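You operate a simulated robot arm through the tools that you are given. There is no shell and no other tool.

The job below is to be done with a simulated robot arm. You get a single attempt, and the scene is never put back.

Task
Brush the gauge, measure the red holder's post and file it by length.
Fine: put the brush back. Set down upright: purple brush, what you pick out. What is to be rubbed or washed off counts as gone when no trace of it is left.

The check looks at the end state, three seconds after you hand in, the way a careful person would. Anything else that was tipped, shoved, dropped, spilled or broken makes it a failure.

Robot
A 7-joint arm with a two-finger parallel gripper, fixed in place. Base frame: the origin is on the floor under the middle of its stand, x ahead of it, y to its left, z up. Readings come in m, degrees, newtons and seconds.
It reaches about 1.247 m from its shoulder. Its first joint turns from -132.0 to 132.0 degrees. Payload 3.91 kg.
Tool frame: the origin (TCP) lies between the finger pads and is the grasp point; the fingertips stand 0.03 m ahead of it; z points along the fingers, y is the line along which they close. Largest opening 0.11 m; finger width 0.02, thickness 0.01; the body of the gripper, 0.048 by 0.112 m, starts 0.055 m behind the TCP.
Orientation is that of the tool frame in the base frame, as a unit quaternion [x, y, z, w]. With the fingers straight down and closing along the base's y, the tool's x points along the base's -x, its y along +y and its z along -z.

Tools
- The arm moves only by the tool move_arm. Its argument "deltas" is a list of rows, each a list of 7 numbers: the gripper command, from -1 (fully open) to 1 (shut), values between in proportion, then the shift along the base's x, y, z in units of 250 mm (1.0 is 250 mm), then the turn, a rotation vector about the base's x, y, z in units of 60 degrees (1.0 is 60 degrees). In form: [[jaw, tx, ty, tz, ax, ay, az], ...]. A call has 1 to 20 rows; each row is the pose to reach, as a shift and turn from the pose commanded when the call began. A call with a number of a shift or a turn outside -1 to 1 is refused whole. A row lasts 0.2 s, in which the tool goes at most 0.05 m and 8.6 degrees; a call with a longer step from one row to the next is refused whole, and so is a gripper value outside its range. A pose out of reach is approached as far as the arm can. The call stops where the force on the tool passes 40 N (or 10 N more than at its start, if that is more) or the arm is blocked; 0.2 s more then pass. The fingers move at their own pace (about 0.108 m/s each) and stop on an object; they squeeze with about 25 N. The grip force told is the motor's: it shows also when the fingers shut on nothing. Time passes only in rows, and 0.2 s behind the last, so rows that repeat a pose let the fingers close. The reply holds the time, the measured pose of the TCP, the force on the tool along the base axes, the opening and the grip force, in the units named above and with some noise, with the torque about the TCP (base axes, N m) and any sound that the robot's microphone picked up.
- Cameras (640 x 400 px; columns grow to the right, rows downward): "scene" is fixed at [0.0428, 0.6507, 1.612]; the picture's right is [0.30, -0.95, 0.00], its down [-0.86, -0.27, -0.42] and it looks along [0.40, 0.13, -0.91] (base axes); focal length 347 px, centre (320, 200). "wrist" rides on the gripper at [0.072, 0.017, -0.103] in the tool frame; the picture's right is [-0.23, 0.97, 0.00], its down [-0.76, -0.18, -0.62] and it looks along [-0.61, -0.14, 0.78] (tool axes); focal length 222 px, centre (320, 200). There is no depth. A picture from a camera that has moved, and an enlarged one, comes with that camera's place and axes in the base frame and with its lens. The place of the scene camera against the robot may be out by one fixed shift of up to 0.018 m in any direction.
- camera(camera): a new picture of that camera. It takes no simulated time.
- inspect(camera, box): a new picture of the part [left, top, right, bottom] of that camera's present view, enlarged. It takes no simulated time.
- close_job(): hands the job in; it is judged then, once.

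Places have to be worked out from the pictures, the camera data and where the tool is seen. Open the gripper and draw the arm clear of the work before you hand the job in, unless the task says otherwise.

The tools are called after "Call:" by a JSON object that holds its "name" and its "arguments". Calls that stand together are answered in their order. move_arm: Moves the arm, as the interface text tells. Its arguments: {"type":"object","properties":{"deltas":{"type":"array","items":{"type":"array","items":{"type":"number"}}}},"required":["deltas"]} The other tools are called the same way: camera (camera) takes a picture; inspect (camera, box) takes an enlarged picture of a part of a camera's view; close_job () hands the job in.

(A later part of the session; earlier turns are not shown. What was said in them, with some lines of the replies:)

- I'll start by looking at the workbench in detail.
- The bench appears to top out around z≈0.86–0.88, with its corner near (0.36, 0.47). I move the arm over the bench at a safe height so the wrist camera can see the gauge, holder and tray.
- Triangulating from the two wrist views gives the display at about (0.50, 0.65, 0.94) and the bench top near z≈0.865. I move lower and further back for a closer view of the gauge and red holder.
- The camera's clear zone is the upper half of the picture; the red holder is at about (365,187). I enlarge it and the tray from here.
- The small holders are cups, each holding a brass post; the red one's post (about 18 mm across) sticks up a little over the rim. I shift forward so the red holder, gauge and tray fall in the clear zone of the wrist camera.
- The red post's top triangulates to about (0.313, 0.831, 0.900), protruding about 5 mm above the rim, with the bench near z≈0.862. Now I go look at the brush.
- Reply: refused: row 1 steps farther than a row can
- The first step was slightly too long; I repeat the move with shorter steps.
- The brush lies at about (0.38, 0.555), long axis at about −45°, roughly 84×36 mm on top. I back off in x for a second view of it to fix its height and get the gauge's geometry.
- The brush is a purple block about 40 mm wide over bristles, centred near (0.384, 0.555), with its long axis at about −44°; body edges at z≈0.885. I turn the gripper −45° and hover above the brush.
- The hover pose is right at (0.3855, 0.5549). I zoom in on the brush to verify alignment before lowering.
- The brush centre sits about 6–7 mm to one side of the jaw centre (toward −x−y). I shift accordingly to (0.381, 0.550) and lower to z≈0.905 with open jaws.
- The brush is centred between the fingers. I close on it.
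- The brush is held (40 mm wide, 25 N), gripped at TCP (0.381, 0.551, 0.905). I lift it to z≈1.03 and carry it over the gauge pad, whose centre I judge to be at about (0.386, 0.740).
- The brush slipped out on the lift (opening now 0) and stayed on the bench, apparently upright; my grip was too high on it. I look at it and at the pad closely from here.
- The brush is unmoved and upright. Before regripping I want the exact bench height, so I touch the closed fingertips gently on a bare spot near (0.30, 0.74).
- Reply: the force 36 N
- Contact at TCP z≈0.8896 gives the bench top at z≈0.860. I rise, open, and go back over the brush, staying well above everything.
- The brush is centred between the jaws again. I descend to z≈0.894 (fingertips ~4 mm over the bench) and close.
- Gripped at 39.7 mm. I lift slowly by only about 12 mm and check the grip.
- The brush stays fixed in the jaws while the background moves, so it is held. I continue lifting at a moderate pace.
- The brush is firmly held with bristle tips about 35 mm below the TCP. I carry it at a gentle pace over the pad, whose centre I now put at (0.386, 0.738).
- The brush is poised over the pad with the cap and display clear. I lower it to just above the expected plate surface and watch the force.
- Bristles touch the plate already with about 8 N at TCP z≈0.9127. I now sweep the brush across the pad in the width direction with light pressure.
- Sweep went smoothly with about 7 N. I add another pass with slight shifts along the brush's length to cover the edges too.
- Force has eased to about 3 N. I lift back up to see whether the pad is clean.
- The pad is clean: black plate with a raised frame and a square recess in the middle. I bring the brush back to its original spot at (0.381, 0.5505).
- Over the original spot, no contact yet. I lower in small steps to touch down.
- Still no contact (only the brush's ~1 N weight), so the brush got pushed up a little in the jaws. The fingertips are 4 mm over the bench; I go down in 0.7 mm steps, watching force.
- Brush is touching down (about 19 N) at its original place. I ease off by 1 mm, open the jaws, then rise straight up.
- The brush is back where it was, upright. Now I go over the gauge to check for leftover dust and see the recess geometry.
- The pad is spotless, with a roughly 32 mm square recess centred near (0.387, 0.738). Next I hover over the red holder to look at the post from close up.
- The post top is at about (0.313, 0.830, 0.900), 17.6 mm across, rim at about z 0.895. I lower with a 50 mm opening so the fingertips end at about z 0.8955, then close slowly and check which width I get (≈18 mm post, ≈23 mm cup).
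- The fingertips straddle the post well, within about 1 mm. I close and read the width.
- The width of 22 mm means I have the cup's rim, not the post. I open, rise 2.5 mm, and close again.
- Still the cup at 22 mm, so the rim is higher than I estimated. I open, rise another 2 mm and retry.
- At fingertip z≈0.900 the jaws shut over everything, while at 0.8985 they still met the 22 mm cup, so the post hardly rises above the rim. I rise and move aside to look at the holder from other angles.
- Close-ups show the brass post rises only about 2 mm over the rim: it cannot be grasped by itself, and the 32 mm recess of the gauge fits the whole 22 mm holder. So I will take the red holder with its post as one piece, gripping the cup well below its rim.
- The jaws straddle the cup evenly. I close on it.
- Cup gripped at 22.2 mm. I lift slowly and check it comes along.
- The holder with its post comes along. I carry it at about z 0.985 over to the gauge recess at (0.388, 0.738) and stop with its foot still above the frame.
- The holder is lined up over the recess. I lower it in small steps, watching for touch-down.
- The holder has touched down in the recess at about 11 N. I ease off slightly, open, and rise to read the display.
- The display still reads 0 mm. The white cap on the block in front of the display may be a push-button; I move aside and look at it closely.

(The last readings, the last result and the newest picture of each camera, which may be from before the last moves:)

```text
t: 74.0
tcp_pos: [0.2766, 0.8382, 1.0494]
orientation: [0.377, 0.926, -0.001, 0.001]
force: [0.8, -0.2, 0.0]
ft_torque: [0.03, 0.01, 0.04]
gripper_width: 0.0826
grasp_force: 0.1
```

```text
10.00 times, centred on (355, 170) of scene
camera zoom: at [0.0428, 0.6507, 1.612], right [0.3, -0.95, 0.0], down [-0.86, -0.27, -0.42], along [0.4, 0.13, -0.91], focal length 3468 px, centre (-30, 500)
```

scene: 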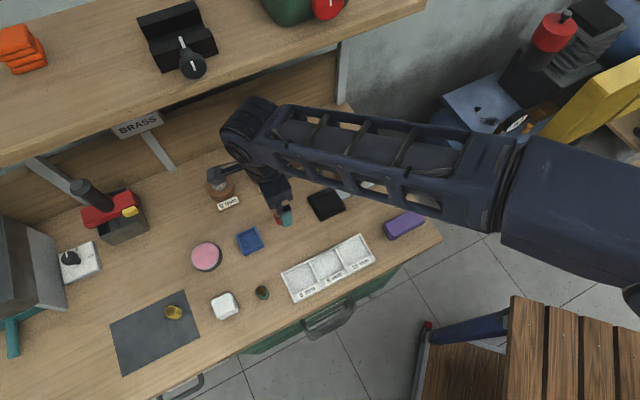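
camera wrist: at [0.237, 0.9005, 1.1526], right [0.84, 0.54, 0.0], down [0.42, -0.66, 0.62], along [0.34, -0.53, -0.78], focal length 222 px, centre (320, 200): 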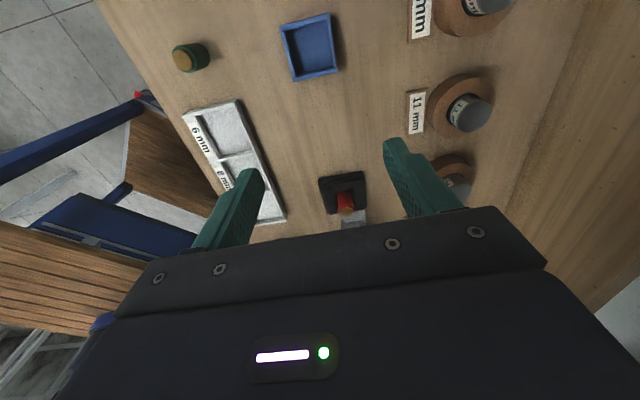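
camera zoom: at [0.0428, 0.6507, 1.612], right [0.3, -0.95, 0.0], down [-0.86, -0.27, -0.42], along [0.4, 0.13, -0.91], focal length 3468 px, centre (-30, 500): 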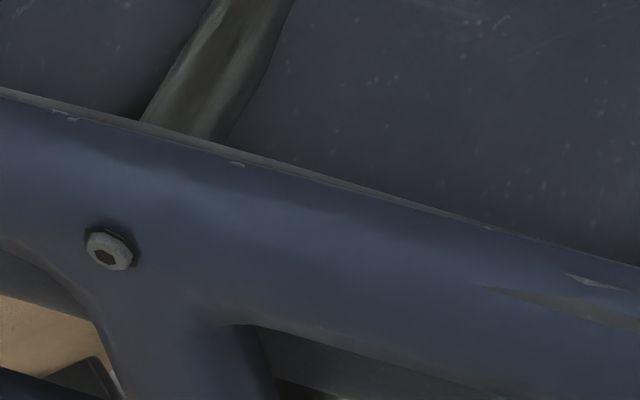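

The forearm blocks the view. I move back toward the brush side, where the gauge is unobstructed for the scene camera.

Call:
{"name": "move_arm", "arguments": {"deltas": [[-0.5, 0.04, -0.17, 0, 0, 0, 0], [-0.5, 0.1, -0.34, 0, 0, 0, 0], [-0.5, 0.16, -0.51, 0, 0, 0, 0], [-0.5, 0.24, -0.68, 0, 0, 0, 0], [-0.5, 0.3, -0.85, 0, 0, 0, 0], [-0.5, 0.36, -1.0, 0, 0, 0, 0], [-0.5, 0.36, -1.0, 0, 0, 0, 0]]}}

Call:
{"name": "inspect", "arguments": {"camera": "scene", "box": [290, 130, 410, 230]}}

Call:
{"name": "inspect", "arguments": {"camera": "scene", "box": [330, 150, 380, 190]}}

Call:
{"name": "camera", "arguments": {"camera": "wrist"}}

```text
t: 75.6
tcp_pos: [0.3677, 0.5869, 1.0493]
orientation: [0.378, 0.926, 0.0, 0.0]
force: [0.7, -1.2, -0.6]
ft_torque: [0.04, -0.01, -0.02]
gripper_width: 0.0823
grasp_force: 0.0
```

```text
4.00 times, centred on (350, 180) of scene
camera zoom: at [0.0428, 0.6507, 1.612], right [0.3, -0.95, 0.0], down [-0.86, -0.27, -0.42], along [0.4, 0.13, -0.91], focal length 1387 px, centre (200, 280)
```

zoom: 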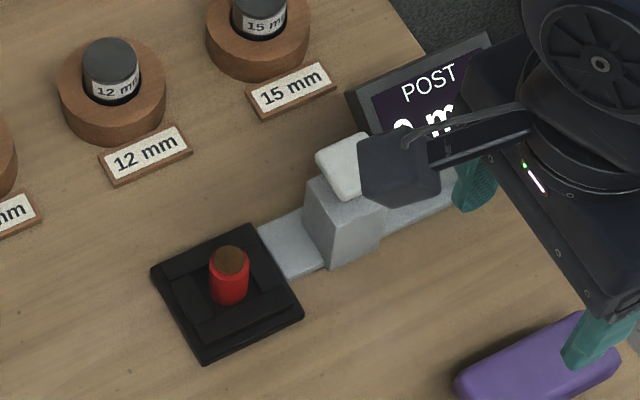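

```text
10.00 times, centred on (355, 170) of scene
camera zoom: at [0.0428, 0.6507, 1.612], right [0.3, -0.95, 0.0], down [-0.86, -0.27, -0.42], along [0.4, 0.13, -0.91], focal length 3468 px, centre (-30, 500)
```

zoom: 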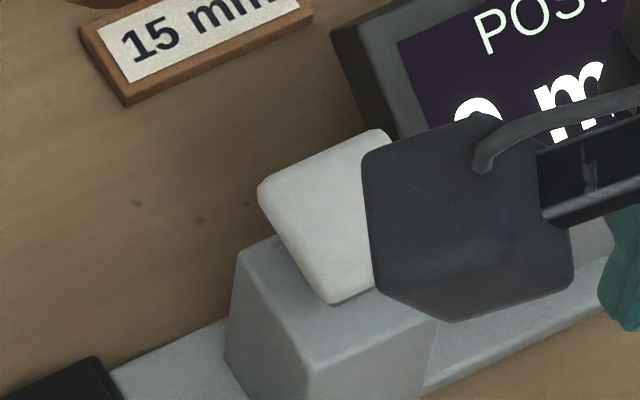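

```text
taken
camera wrist: at [0.3278, 0.6499, 1.1533], right [0.84, 0.54, 0.0], down [0.42, -0.66, 0.62], along [0.34, -0.53, -0.78], focal length 222 px, centre (320, 200)
```

wrist: 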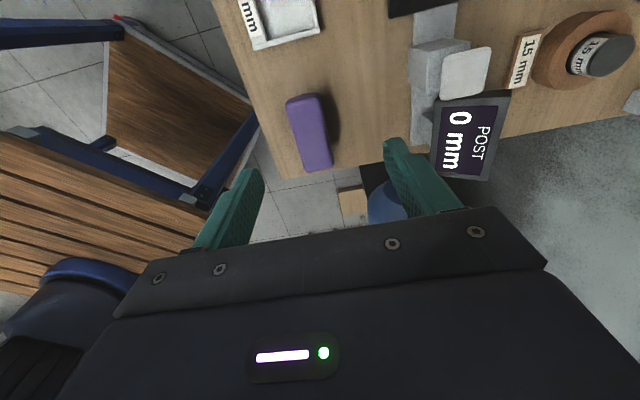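

The display still shows 0 mm; the white tilted paddle on the block looks like a push key. I examine it enlarged from the wrist camera.

Call:
{"name": "inspect", "arguments": {"camera": "wrist", "box": [390, 0, 540, 110]}}

Call:
{"name": "inspect", "arguments": {"camera": "wrist", "box": [400, 20, 500, 100]}}

```text
3.64 times, centred on (465, 55) of wrist
camera zoom: at [0.3278, 0.6499, 1.1533], right [0.84, 0.54, 0.0], down [0.42, -0.66, 0.62], along [0.34, -0.53, -0.78], focal length 808 px, centre (-207, 727)
```

zoom: 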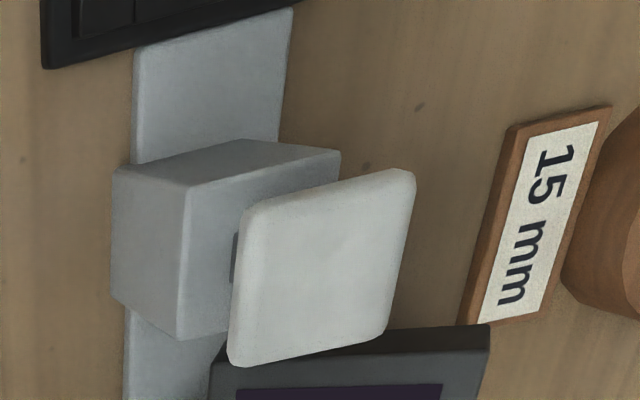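

```text
5.00 times, centred on (450, 60) of wrist
camera zoom: at [0.3278, 0.6499, 1.1533], right [0.84, 0.54, 0.0], down [0.42, -0.66, 0.62], along [0.34, -0.53, -0.78], focal length 1111 px, centre (-330, 900)
```

zoom: 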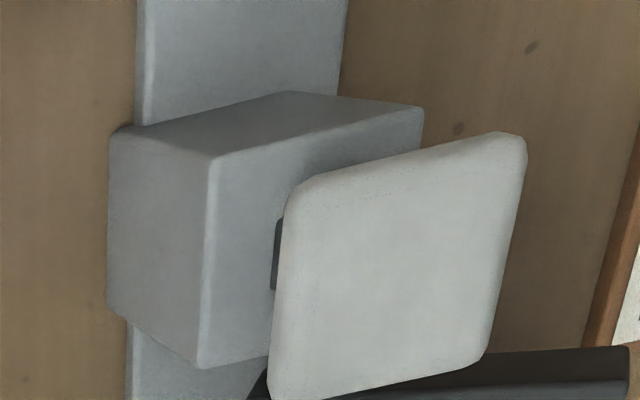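

It is a white push plate (about 37 mm square) on a dark stem over the block, centre at about (0.444, 0.684), top at z≈0.950 — a push-button. I move with closed fingers above it.

Call:
{"name": "move_arm", "arguments": {"deltas": [[0, 0.05, 0.065, 0, 0, 0, 0], [1, 0.13, 0.165, 0, 0, 0, 0], [1, 0.22, 0.28, 0, 0, 0, 0], [1, 0.305, 0.388, 0, 0, 0, 0], [1, 0.305, 0.388, -0.12, 0, 0, 0], [1, 0.305, 0.388, -0.18, 0, 0, 0], [1, 0.305, 0.388, -0.18, 0, 0, 0]]}}

Call:
{"name": "camera", "arguments": {"camera": "wrist"}}

Call:
{"name": "inspect", "arguments": {"camera": "scene", "box": [290, 130, 410, 230]}}

```text
t: 77.2
tcp_pos: [0.4434, 0.6852, 1.0033]
orientation: [0.378, 0.926, 0.0, 0.0]
force: [0.2, -0.8, -0.2]
ft_torque: [0.02, 0.0, -0.02]
gripper_width: 0.0
grasp_force: 24.8
```

```text
taken
camera wrist: at [0.4034, 0.7478, 1.1075], right [0.84, 0.54, 0.0], down [0.42, -0.66, 0.62], along [0.34, -0.53, -0.78], focal length 222 px, centre (320, 200)
```

wrist: 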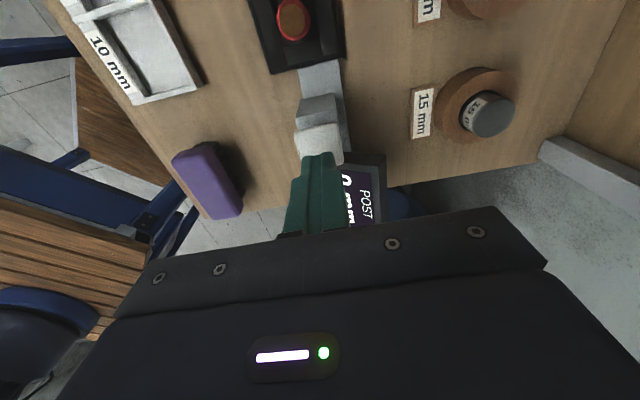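

```text
4.00 times, centred on (350, 180) of scene
camera zoom: at [0.0428, 0.6507, 1.612], right [0.3, -0.95, 0.0], down [-0.86, -0.27, -0.42], along [0.4, 0.13, -0.91], focal length 1387 px, centre (200, 280)
```

zoom: 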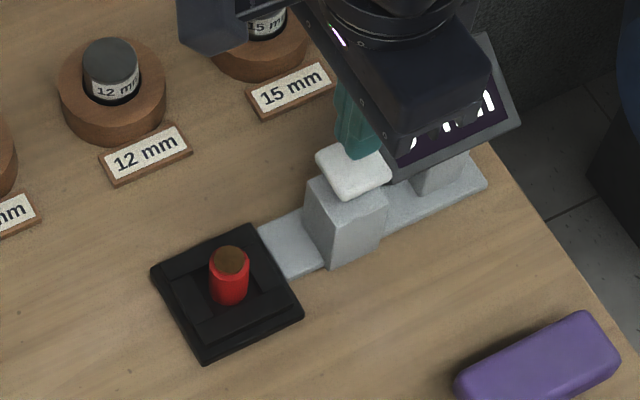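

The closed fingertips sit right over the button. I press down in 2 mm steps, stopping automatically if force builds.

Call:
{"name": "move_arm", "arguments": {"deltas": [[1, 0, 0, -0.04, 0, 0, 0], [1, 0, 0, -0.06, 0, 0, 0], [1, 0, 0, -0.072, 0, 0, 0], [1, 0, 0, -0.08, 0, 0, 0], [1, 0, 0, -0.088, 0, 0, 0], [1, 0, 0, -0.096, 0, 0, 0], [1, 0, 0, -0.104, 0, 0, 0], [1, 0, 0, -0.104, 0, 0, 0]]}}

Call:
{"name": "inspect", "arguments": {"camera": "scene", "box": [290, 130, 410, 230]}}

```text
t: 79.0
tcp_pos: [0.4435, 0.6851, 0.9768]
orientation: [0.378, 0.926, 0.0, 0.0]
force: [1.1, 0.2, 3.3]
ft_torque: [0.0, -0.01, -0.02]
gripper_width: 0.0
grasp_force: 25.5
```

```text
4.00 times, centred on (350, 180) of scene
camera zoom: at [0.0428, 0.6507, 1.612], right [0.3, -0.95, 0.0], down [-0.86, -0.27, -0.42], along [0.4, 0.13, -0.91], focal length 1387 px, centre (200, 280)
```

zoom: 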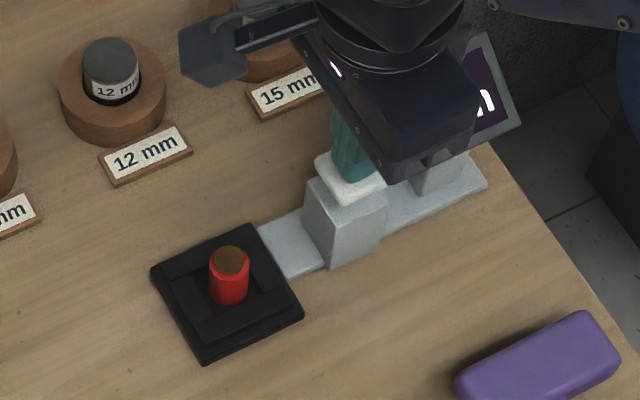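

I feel about 3 N of spring, so the button is moving. I press a few millimetres further.

Call:
{"name": "move_arm", "arguments": {"deltas": [[1, 0, 0, -0.008, 0, 0, 0], [1, 0, 0, -0.016, 0, 0, 0], [1, 0, 0, -0.024, 0, 0, 0], [1, 0, 0, -0.032, 0, 0, 0], [1, 0, 0, -0.032, 0, 0, 0]]}}

Call:
{"name": "camera", "arguments": {"camera": "wrist"}}

Call:
{"name": "inspect", "arguments": {"camera": "scene", "box": [290, 130, 410, 230]}}

```text
t: 80.2
tcp_pos: [0.4447, 0.6843, 0.9705]
orientation: [0.378, 0.926, 0.0, 0.0]
force: [0.7, -2.4, 4.0]
ft_torque: [-0.09, -0.03, -0.02]
gripper_width: 0.0001
grasp_force: 25.4
heard: click
```

```text
taken
camera wrist: at [0.4035, 0.7475, 1.0738], right [0.84, 0.54, 0.0], down [0.42, -0.66, 0.62], along [0.33, -0.53, -0.78], focal length 222 px, centre (320, 200)
```

wrist: 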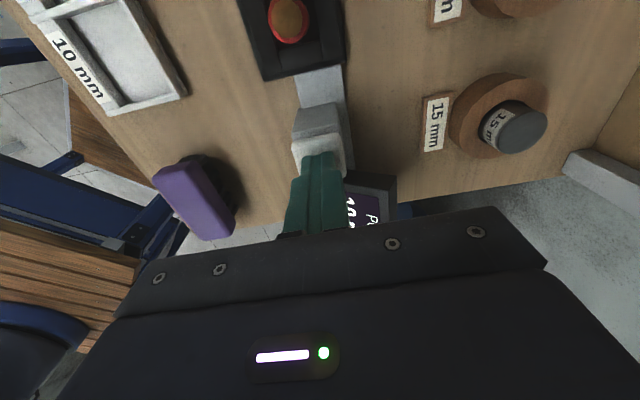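

```text
4.00 times, centred on (350, 180) of scene
camera zoom: at [0.0428, 0.6507, 1.612], right [0.3, -0.95, 0.0], down [-0.86, -0.27, -0.42], along [0.4, 0.13, -0.91], focal length 1387 px, centre (200, 280)
```

zoom: 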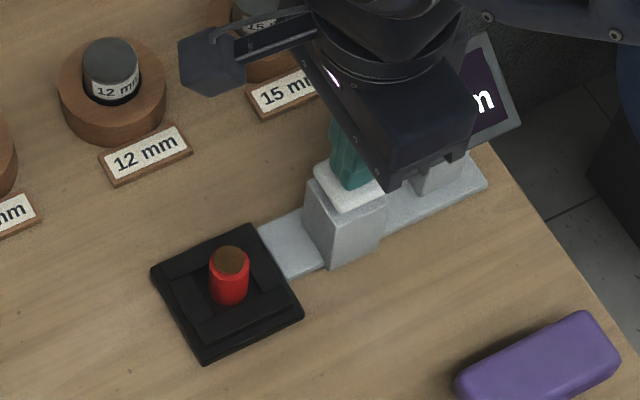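

A click was heard and the display digits look different. I rise off the button and read the display.

Call:
{"name": "move_arm", "arguments": {"deltas": [[1, 0, 0, 0.03, 0, 0, 0], [1, 0, 0, 0.12, 0, 0, 0], [1, 0, 0, 0.28, 0, 0, 0], [1, -0.06, -0.1, 0.34, 0, 0, 0], [1, -0.14, -0.24, 0.34, 0, 0, 0], [1, -0.22, -0.38, 0.34, 0, 0, 0], [1, -0.22, -0.38, 0.34, 0, 0, 0]]}}

Call:
{"name": "camera", "arguments": {"camera": "wrist"}}

Call:
{"name": "inspect", "arguments": {"camera": "scene", "box": [290, 130, 410, 230]}}

```text
t: 81.8
tcp_pos: [0.3879, 0.5914, 1.0548]
orientation: [0.378, 0.926, 0.001, 0.0]
force: [0.0, 0.0, 0.0]
ft_torque: [0.01, -0.02, -0.02]
gripper_width: 0.0002
grasp_force: 24.5
```

```text
taken
camera wrist: at [0.3475, 0.6527, 1.1589], right [0.84, 0.54, 0.0], down [0.42, -0.66, 0.62], along [0.33, -0.53, -0.78], focal length 222 px, centre (320, 200)
```

wrist: 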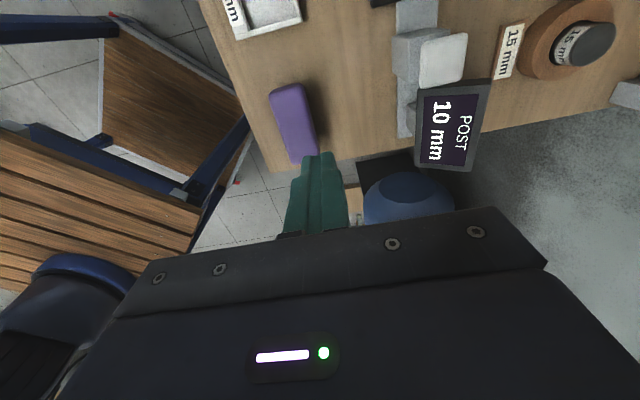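

```text
4.00 times, centred on (350, 180) of scene
camera zoom: at [0.0428, 0.6507, 1.612], right [0.3, -0.95, 0.0], down [-0.86, -0.27, -0.42], along [0.4, 0.13, -0.91], focal length 1387 px, centre (200, 280)
```

zoom: 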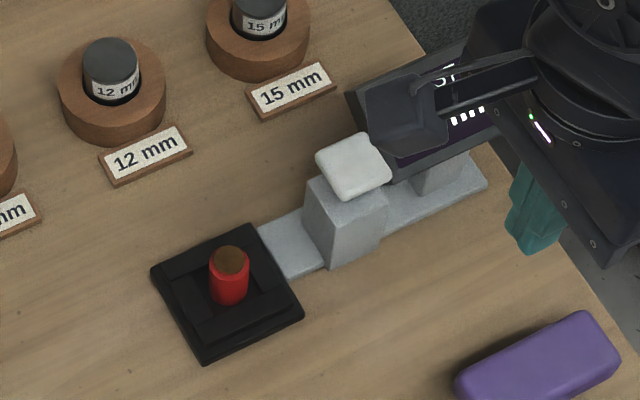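

The display seems to say 10 mm; I enlarge it to be sure, and also the 10 mm compartment.

Call:
{"name": "inspect", "arguments": {"camera": "wrist", "box": [400, 70, 500, 180]}}

Call:
{"name": "inspect", "arguments": {"camera": "scene", "box": [270, 225, 390, 310]}}

```text
3.64 times, centred on (450, 125) of wrist
camera zoom: at [0.3475, 0.6527, 1.1589], right [0.84, 0.54, 0.0], down [0.42, -0.66, 0.62], along [0.33, -0.53, -0.78], focal length 808 px, centre (-153, 473)
```

zoom: 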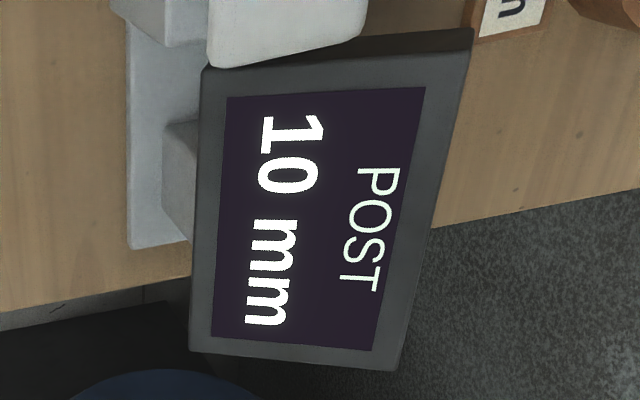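

```text
4.71 times, centred on (330, 268) of scene
camera zoom: at [0.0428, 0.6507, 1.612], right [0.3, -0.95, 0.0], down [-0.86, -0.27, -0.42], along [0.4, 0.13, -0.91], focal length 1632 px, centre (273, -118)
```

zoom: 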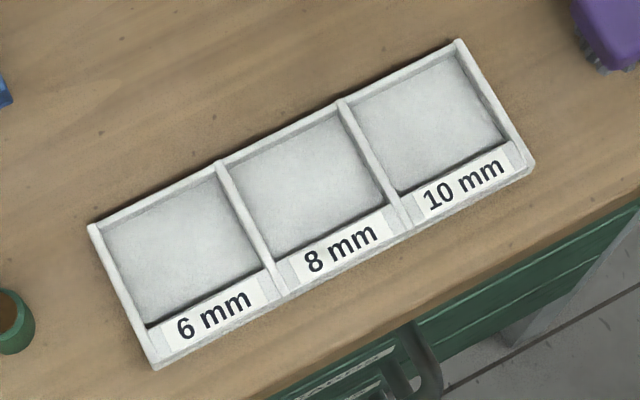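

The reading is clearly 10 mm, so the red holder belongs in the 10 mm compartment, centred near (0.292, 0.650). I return over the gauge with jaws at 50 mm to pick the holder up again.

Call:
{"name": "move_arm", "arguments": {"deltas": [[0.09, 0, 0.15, 0, 0, 0, 0], [0.09, 0, 0.32, 0, 0, 0, 0], [0.09, 0, 0.48, 0, 0, 0, 0], [0.09, 0, 0.586, 0, 0, 0, 0], [0.09, 0, 0.586, -0.12, 0, 0, 0], [0.09, 0, 0.586, -0.24, 0, 0, 0], [0.09, 0, 0.586, -0.32, 0, 0, 0], [0.09, 0, 0.586, -0.36, 0, 0, 0], [0.09, 0, 0.586, -0.36, 0, 0, 0]]}}

Call:
{"name": "inspect", "arguments": {"camera": "wrist", "box": [240, 90, 400, 210]}}

Call:
{"name": "inspect", "arguments": {"camera": "scene", "box": [290, 130, 410, 230]}}

```text
t: 83.8
tcp_pos: [0.3888, 0.7366, 0.9639]
orientation: [0.378, 0.926, 0.0, 0.0]
force: [0.0, 0.5, -0.1]
ft_torque: [0.01, 0.02, 0.01]
gripper_width: 0.0502
grasp_force: 0.1
```

```text
3.33 times, centred on (320, 150) of wrist
camera zoom: at [0.3481, 0.7989, 1.0678], right [0.84, 0.54, 0.0], down [0.42, -0.66, 0.62], along [0.34, -0.53, -0.78], focal length 740 px, centre (320, 367)
```

zoom: 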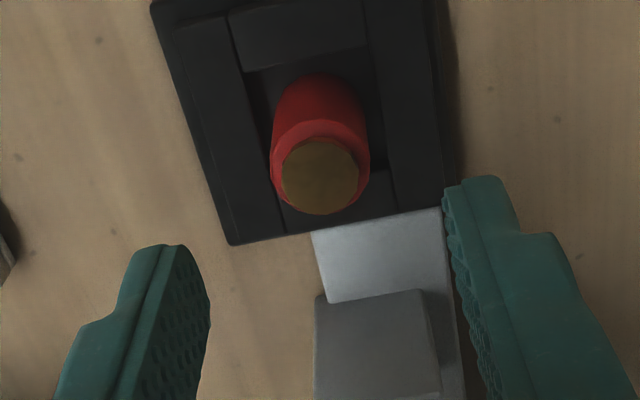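

```text
4.00 times, centred on (350, 180) of scene
camera zoom: at [0.0428, 0.6507, 1.612], right [0.3, -0.95, 0.0], down [-0.86, -0.27, -0.42], along [0.4, 0.13, -0.91], focal length 1387 px, centre (200, 280)
```

zoom: 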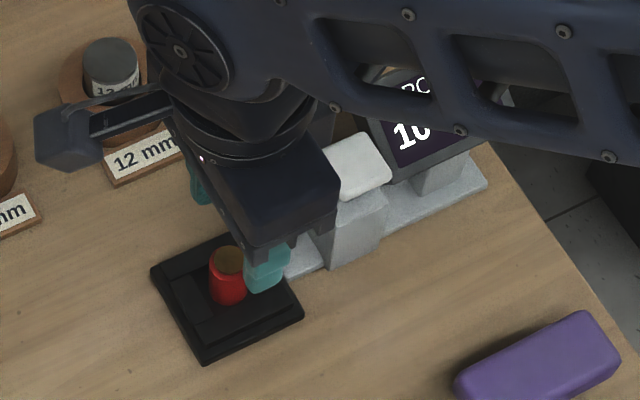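

The cup sits about 4 mm toward the tool's +x from the jaw centre. I shift by that amount while lowering to TCP z≈0.918.

Call:
{"name": "move_arm", "arguments": {"deltas": [[0.09, -0.012, 0.012, -0.04, 0, 0, 0], [0.09, -0.012, 0.012, -0.09, 0, 0, 0], [0.09, -0.012, 0.012, -0.14, 0, 0, 0], [0.09, -0.012, 0.012, -0.17, 0, 0, 0], [0.09, -0.012, 0.012, -0.182, 0, 0, 0], [0.09, -0.012, 0.012, -0.182, 0, 0, 0]]}}

Call:
{"name": "inspect", "arguments": {"camera": "wrist", "box": [240, 90, 400, 210]}}

```text
t: 85.2
tcp_pos: [0.3857, 0.7399, 0.9194]
orientation: [0.377, 0.926, 0.001, 0.0]
force: [0.9, -0.1, -0.1]
ft_torque: [-0.03, 0.01, -0.01]
gripper_width: 0.0498
grasp_force: 0.1
```

```text
3.33 times, centred on (320, 150) of wrist
camera zoom: at [0.3452, 0.8023, 1.0233], right [0.84, 0.54, 0.0], down [0.42, -0.66, 0.62], along [0.34, -0.53, -0.78], focal length 740 px, centre (320, 367)
```

zoom: 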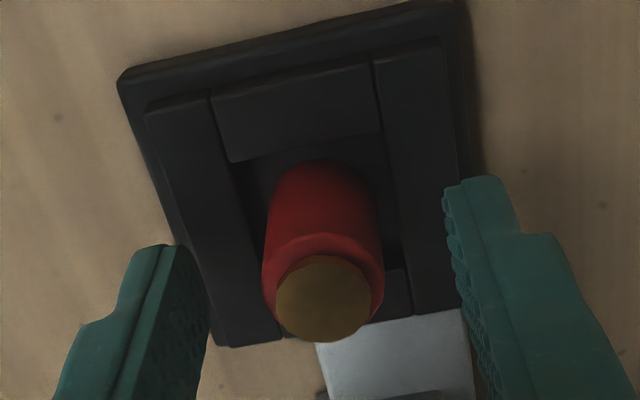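

The cup is centred between the fingers with the tips above the frame. I close on it and lift slowly.

Call:
{"name": "move_arm", "arguments": {"deltas": [[0.3, 0, 0, 0, 0, 0, 0], [0.45, 0, 0, 0, 0, 0, 0], [0.55, 0, 0, 0, 0, 0, 0], [1, 0, 0, 0, 0, 0, 0], [1, 0, 0, 0, 0, 0, 0], [1, 0, 0, 0, 0, 0, 0], [1, 0, 0, 0.008, 0, 0, 0], [1, 0, 0, 0.016, 0, 0, 0], [1, 0, 0, 0.03, 0, 0, 0], [1, 0, 0, 0.05, 0, 0, 0], [1, 0, 0, 0.09, 0, 0, 0], [1, 0, 0, 0.14, 0, 0, 0], [1, 0, 0, 0.2, 0, 0, 0], [1, 0, 0, 0.24, 0, 0, 0], [1, 0, 0, 0.24, 0, 0, 0]]}}

Call:
{"name": "camera", "arguments": {"camera": "wrist"}}

Call:
{"name": "inspect", "arguments": {"camera": "scene", "box": [290, 130, 410, 230]}}

```text
t: 88.4
tcp_pos: [0.385, 0.7414, 0.9794]
orientation: [0.378, 0.926, 0.0, 0.0]
force: [0.4, -0.1, 0.0]
ft_torque: [0.05, 0.01, 0.01]
gripper_width: 0.0223
grasp_force: 25.1
```

```text
taken
camera wrist: at [0.3457, 0.8023, 1.0838], right [0.84, 0.54, 0.0], down [0.42, -0.66, 0.62], along [0.34, -0.53, -0.78], focal length 222 px, centre (320, 200)
```

wrist: 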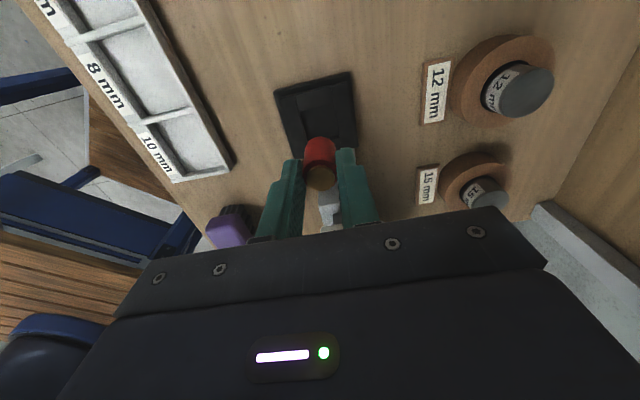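

```text
4.00 times, centred on (350, 180) of scene
camera zoom: at [0.0428, 0.6507, 1.612], right [0.3, -0.95, 0.0], down [-0.86, -0.27, -0.42], along [0.4, 0.13, -0.91], focal length 1387 px, centre (200, 280)
```

zoom: 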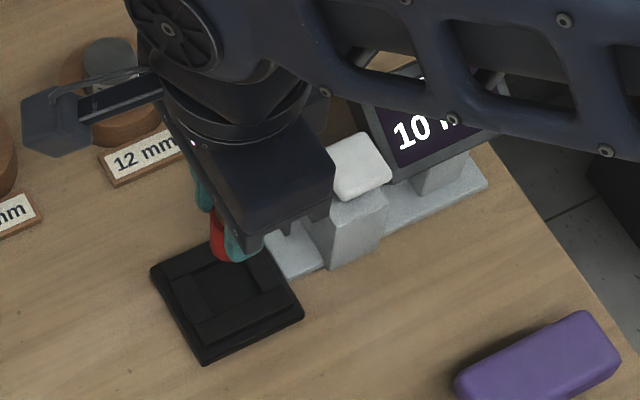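

The holder is lifted cleanly. I enlarge the 10 mm compartment from here to pin down its centre.

Call:
{"name": "inspect", "arguments": {"camera": "wrist", "box": [110, 80, 250, 200]}}

```text
3.33 times, centred on (180, 140) of wrist
camera zoom: at [0.3457, 0.8023, 1.0838], right [0.84, 0.54, 0.0], down [0.42, -0.66, 0.62], along [0.34, -0.53, -0.78], focal length 740 px, centre (787, 400)
```

zoom: 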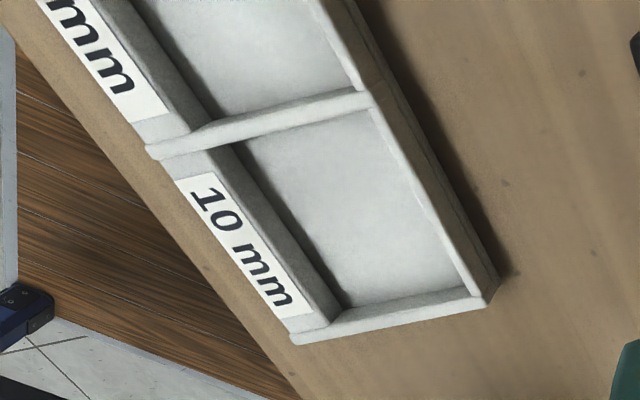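

The 10 mm compartment's inside spans roughly 50×56 mm, centred at about (0.287, 0.646). I carry the holder there at this height, then lower partway.

Call:
{"name": "move_arm", "arguments": {"deltas": [[1, -0.04, -0.039, 0.02, 0, 0, 0], [1, -0.12, -0.117, 0.02, 0, 0, 0], [1, -0.2, -0.195, 0.02, 0, 0, 0], [1, -0.28, -0.273, 0.02, 0, 0, 0], [1, -0.35, -0.341, 0.02, 0, 0, 0], [1, -0.392, -0.382, 0.02, 0, 0, 0], [1, -0.392, -0.382, 0.02, 0, 0, 0], [1, -0.392, -0.382, -0.06, 0, 0, 0], [1, -0.392, -0.382, -0.14, 0, 0, 0], [1, -0.392, -0.382, -0.18, 0, 0, 0], [1, -0.392, -0.382, -0.18, 0, 0, 0]]}}

Call:
{"name": "camera", "arguments": {"camera": "wrist"}}

Call:
{"name": "inspect", "arguments": {"camera": "wrist", "box": [240, 90, 400, 210]}}

Call:
{"name": "inspect", "arguments": {"camera": "scene", "box": [270, 220, 390, 310]}}

```text
t: 90.8
tcp_pos: [0.2882, 0.6427, 0.9345]
orientation: [0.378, 0.926, -0.001, -0.001]
force: [-0.2, 1.2, 0.3]
ft_torque: [-0.04, 0.04, -0.01]
gripper_width: 0.022
grasp_force: 25.1
```

```text
taken
camera wrist: at [0.2482, 0.7062, 1.0382], right [0.84, 0.54, 0.0], down [0.42, -0.66, 0.62], along [0.34, -0.53, -0.78], focal length 222 px, centre (320, 200)
```

wrist: 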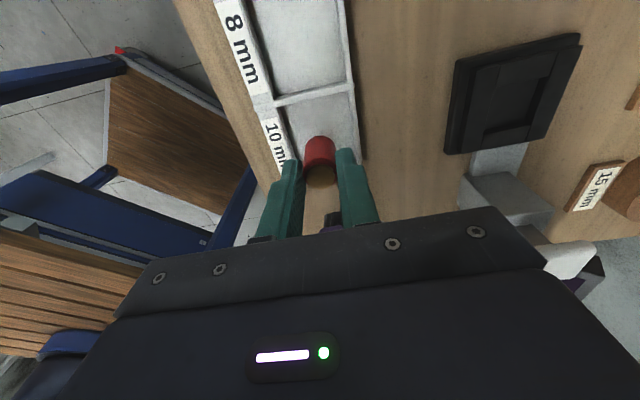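

```text
3.33 times, centred on (320, 150) of wrist
camera zoom: at [0.2482, 0.7062, 1.0382], right [0.84, 0.54, 0.0], down [0.42, -0.66, 0.62], along [0.34, -0.53, -0.78], focal length 740 px, centre (320, 367)
```

zoom: 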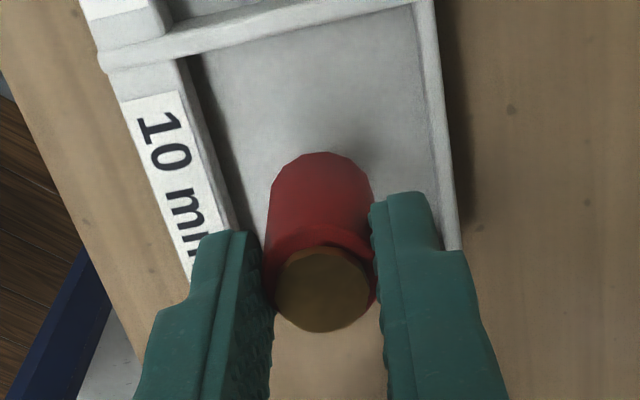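

```text
4.44 times, centred on (330, 265) of scene
camera zoom: at [0.0428, 0.6507, 1.612], right [0.3, -0.95, 0.0], down [-0.86, -0.27, -0.42], along [0.4, 0.13, -0.91], focal length 1542 px, centre (276, -89)
```

zoom: 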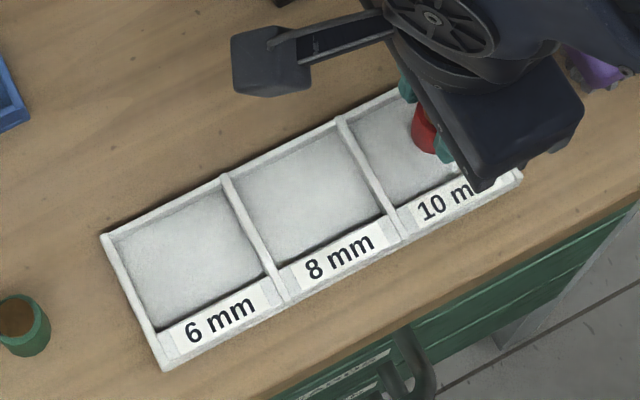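

The holder hangs near the middle of the 10 mm compartment. I lower in small steps to touch down.

Call:
{"name": "move_arm", "arguments": {"deltas": [[1, 0, 0, -0.012, 0, 0, 0], [1, 0, 0, -0.024, 0, 0, 0], [1, 0, 0, -0.036, 0, 0, 0], [1, 0, 0, -0.048, 0, 0, 0], [1, 0, 0, -0.06, 0, 0, 0], [1, 0, 0, -0.068, 0, 0, 0], [1, 0, 0, -0.076, 0, 0, 0], [1, 0, 0, -0.076, 0, 0, 0]]}}

```text
t: 92.6
tcp_pos: [0.2881, 0.6448, 0.9158]
orientation: [0.378, 0.926, 0.002, 0.001]
force: [1.2, 0.5, 15.9]
ft_torque: [0.07, -0.05, 0.04]
gripper_width: 0.022
grasp_force: 25.5
```

Contact at about 16 N with TCP z≈0.916. Before releasing I check that the foot rests flat on the compartment floor.

Call:
{"name": "inspect", "arguments": {"camera": "wrist", "box": [240, 90, 400, 210]}}

Call:
{"name": "inspect", "arguments": {"camera": "scene", "box": [330, 220, 390, 270]}}

```text
3.33 times, centred on (320, 150) of wrist
camera zoom: at [0.2475, 0.7064, 1.0202], right [0.84, 0.54, 0.0], down [0.42, -0.66, 0.62], along [0.34, -0.52, -0.78], focal length 740 px, centre (320, 367)
```

zoom: 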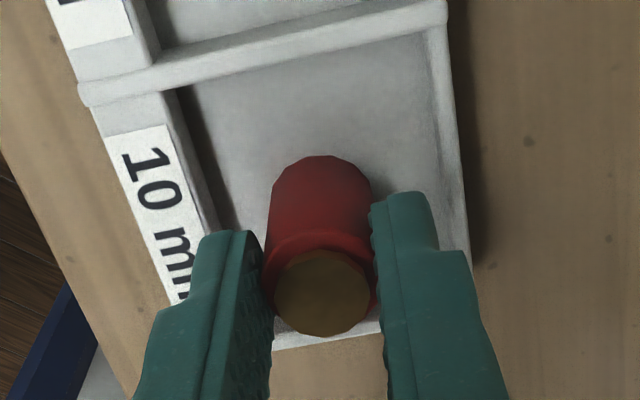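

```text
8.00 times, centred on (360, 245) of scene
camera zoom: at [0.0428, 0.6507, 1.612], right [0.3, -0.95, 0.0], down [-0.86, -0.27, -0.42], along [0.4, 0.13, -0.91], focal length 2775 px, centre (0, -160)
```

zoom: 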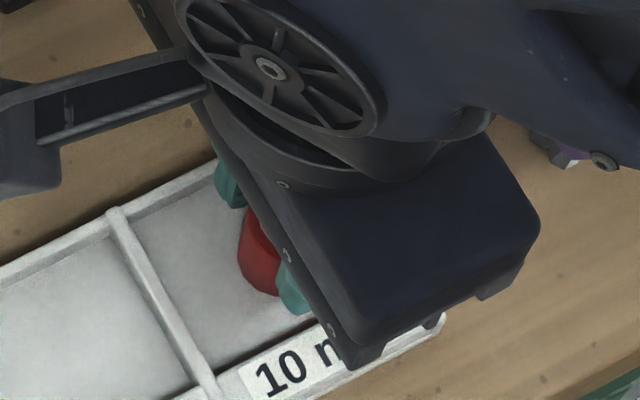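

Contact torque is centred, so the holder's foot rests on the floor. I ease off, open gently just enough, and rise straight up.

Call:
{"name": "move_arm", "arguments": {"deltas": [[1, 0, 0, 0.004, 0, 0, 0], [0.55, 0, 0, 0.005, 0, 0, 0], [0.45, 0, 0, 0.005, 0, 0, 0], [0.35, 0, 0, 0.005, 0, 0, 0], [0.3, 0, 0, 0.005, 0, 0, 0], [0.3, 0, 0, 0.005, 0, 0, 0], [0.3, 0, 0, 0.03, 0, 0, 0], [0.3, 0, 0, 0.08, 0, 0, 0], [0.3, 0, 0, 0.16, 0, 0, 0], [0.3, 0, 0, 0.28, 0, 0, 0], [0, 0, 0, 0.42, 0, 0, 0], [-0.5, 0, 0, 0.5, 0, 0, 0], [-0.5, 0, 0, 0.5, 0, 0, 0]]}}

Call:
{"name": "camera", "arguments": {"camera": "wrist"}}

Call:
{"name": "inspect", "arguments": {"camera": "wrist", "box": [240, 60, 400, 180]}}

Call:
{"name": "inspect", "arguments": {"camera": "scene", "box": [270, 220, 390, 310]}}

```text
t: 95.4
tcp_pos: [0.2888, 0.643, 1.0406]
orientation: [0.378, 0.926, 0.0, 0.0]
force: [-0.7, -0.1, 0.1]
ft_torque: [0.0, 0.02, 0.04]
gripper_width: 0.0824
grasp_force: 0.1
```

```text
taken
camera wrist: at [0.2485, 0.7065, 1.1445], right [0.84, 0.54, 0.0], down [0.42, -0.66, 0.62], along [0.34, -0.53, -0.78], focal length 222 px, centre (320, 200)
```

wrist: 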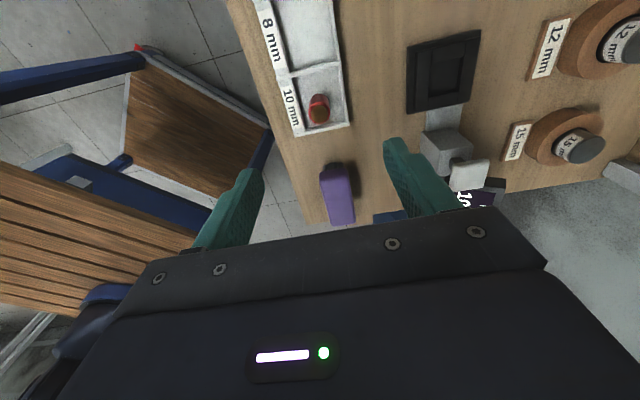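

```text
3.33 times, centred on (320, 120) of wrist
camera zoom: at [0.2485, 0.7065, 1.1445], right [0.84, 0.54, 0.0], down [0.42, -0.66, 0.62], along [0.34, -0.53, -0.78], focal length 740 px, centre (320, 467)
```

zoom: 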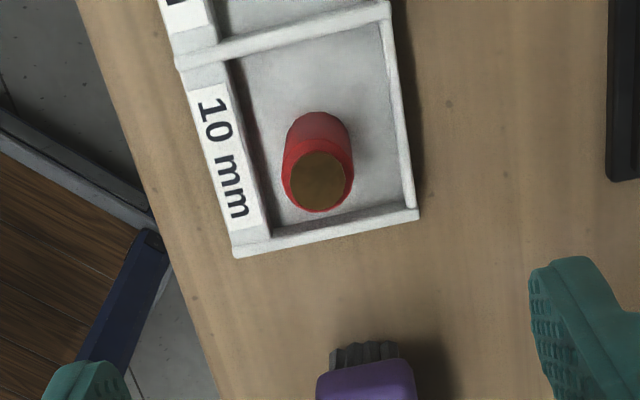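

```text
4.44 times, centred on (330, 265) of scene
camera zoom: at [0.0428, 0.6507, 1.612], right [0.3, -0.95, 0.0], down [-0.86, -0.27, -0.42], along [0.4, 0.13, -0.91], focal length 1542 px, centre (276, -89)
```

zoom: 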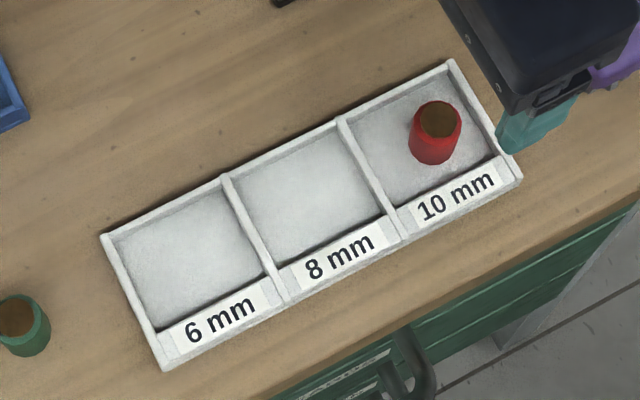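

The red holder stands upright in the 10 mm compartment and the tray hasn't shifted. I check the gauge pad once more and the whole scene.

Call:
{"name": "inspect", "arguments": {"camera": "wrist", "box": [390, 20, 500, 120]}}

Call:
{"name": "camera", "arguments": {"camera": "scene"}}

```text
4.00 times, centred on (445, 70) of wrist
camera zoom: at [0.2485, 0.7065, 1.1445], right [0.84, 0.54, 0.0], down [0.42, -0.66, 0.62], along [0.34, -0.53, -0.78], focal length 888 px, centre (-180, 720)
```

zoom: 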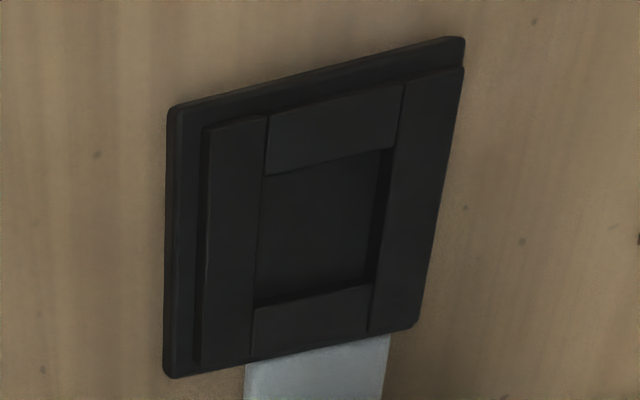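

```text
taken
```

scene: 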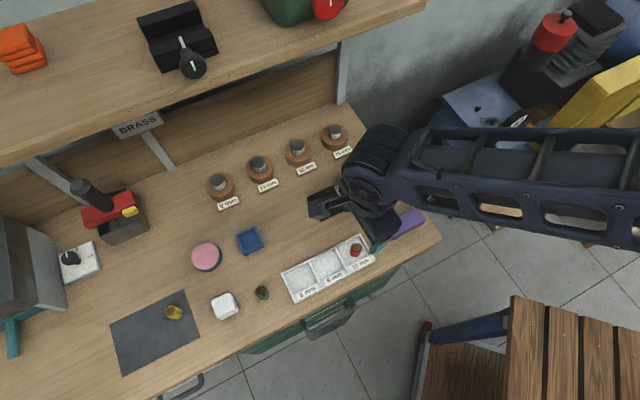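

Everything is in place and the pad is clean. I open fully, rise, and withdraw the arm clear of the bench.

Call:
{"name": "move_arm", "arguments": {"deltas": [[-1, 0, 0, 0.18, 0, 0, 0], [-1, 0, 0, 0.36, 0, 0, 0], [-1, 0, 0, 0.545, 0, 0, 0], [-1, 0.14, -0.11, 0.545, 0, 0, 0], [-1, 0.28, -0.22, 0.545, 0, 0, 0], [-1, 0.42, -0.33, 0.545, 0, 0, 0], [-1, 0.56, -0.44, 0.545, 0, 0, 0], [-1, 0.7, -0.55, 0.545, 0, 0, 0], [-1, 0.8, -0.65, 0.545, 0, 0, 0], [-1, 0.8, -0.65, 0.545, 0, 0, 0]]}}

Call:
{"name": "camera", "arguments": {"camera": "scene"}}

Call:
{"name": "inspect", "arguments": {"camera": "scene", "box": [260, 120, 440, 310]}}

```text
t: 97.6
tcp_pos: [0.4879, 0.4813, 1.175]
orientation: [0.377, 0.926, 0.0, 0.0]
force: [-0.4, 0.1, -0.6]
ft_torque: [0.0, -0.02, -0.01]
gripper_width: 0.1099
grasp_force: 0.2
```

```text
taken
```

scene: 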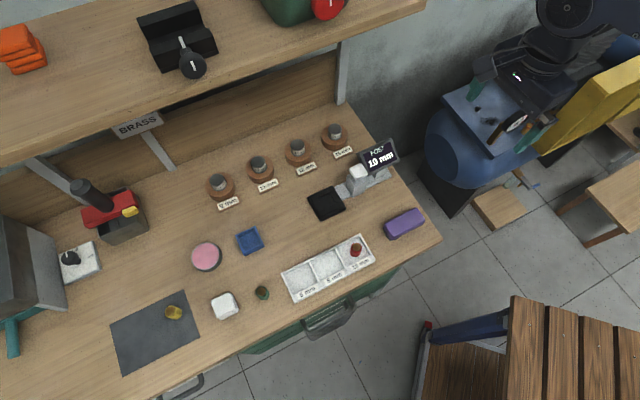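

```text
2.11 times, centred on (350, 215) of scene
camera zoom: at [0.0428, 0.6507, 1.612], right [0.3, -0.95, 0.0], down [-0.86, -0.27, -0.42], along [0.4, 0.13, -0.91], focal length 730 px, centre (257, 168)
```

zoom: 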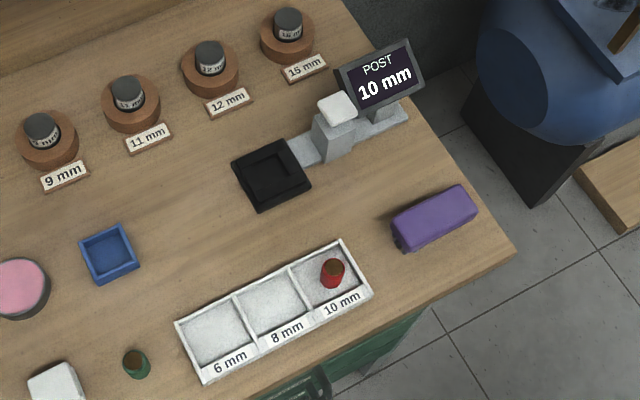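

The final view shows the gauge clean and reading 10 mm, the red holder upright in the 10 mm compartment, the brush back upright in its place, and the arm clear with open jaws. I hand the job in.

Call:
{"name": "close_job", "arguments": {}}

```text
The job is handed in.
```

The job is handed in: I brushed the gauge clean, measured the red holder's post at 10 mm, and filed it in the 10 mm compartment.

- **Gauge:** Close-up views of the pad show no trace of dust.
- **Measurement:** The gauge read 0 mm until I pressed its white button, which clicked and changed the display to "POST 10 mm".
- **Filing:** The post sticks out only about 2 mm above the red holder's rim, too little to grip. I measured and filed the holder with its post as one piece, and it stands upright in the compartment.
- **Brush:** It slipped out of the grip on the first lift without moving. I gripped it again lower down, and after brushing put it back in its original spot, upright.

The tray has not moved, nothing else in the final picture looks disturbed, and the arm is clear of the bench with the gripper open.
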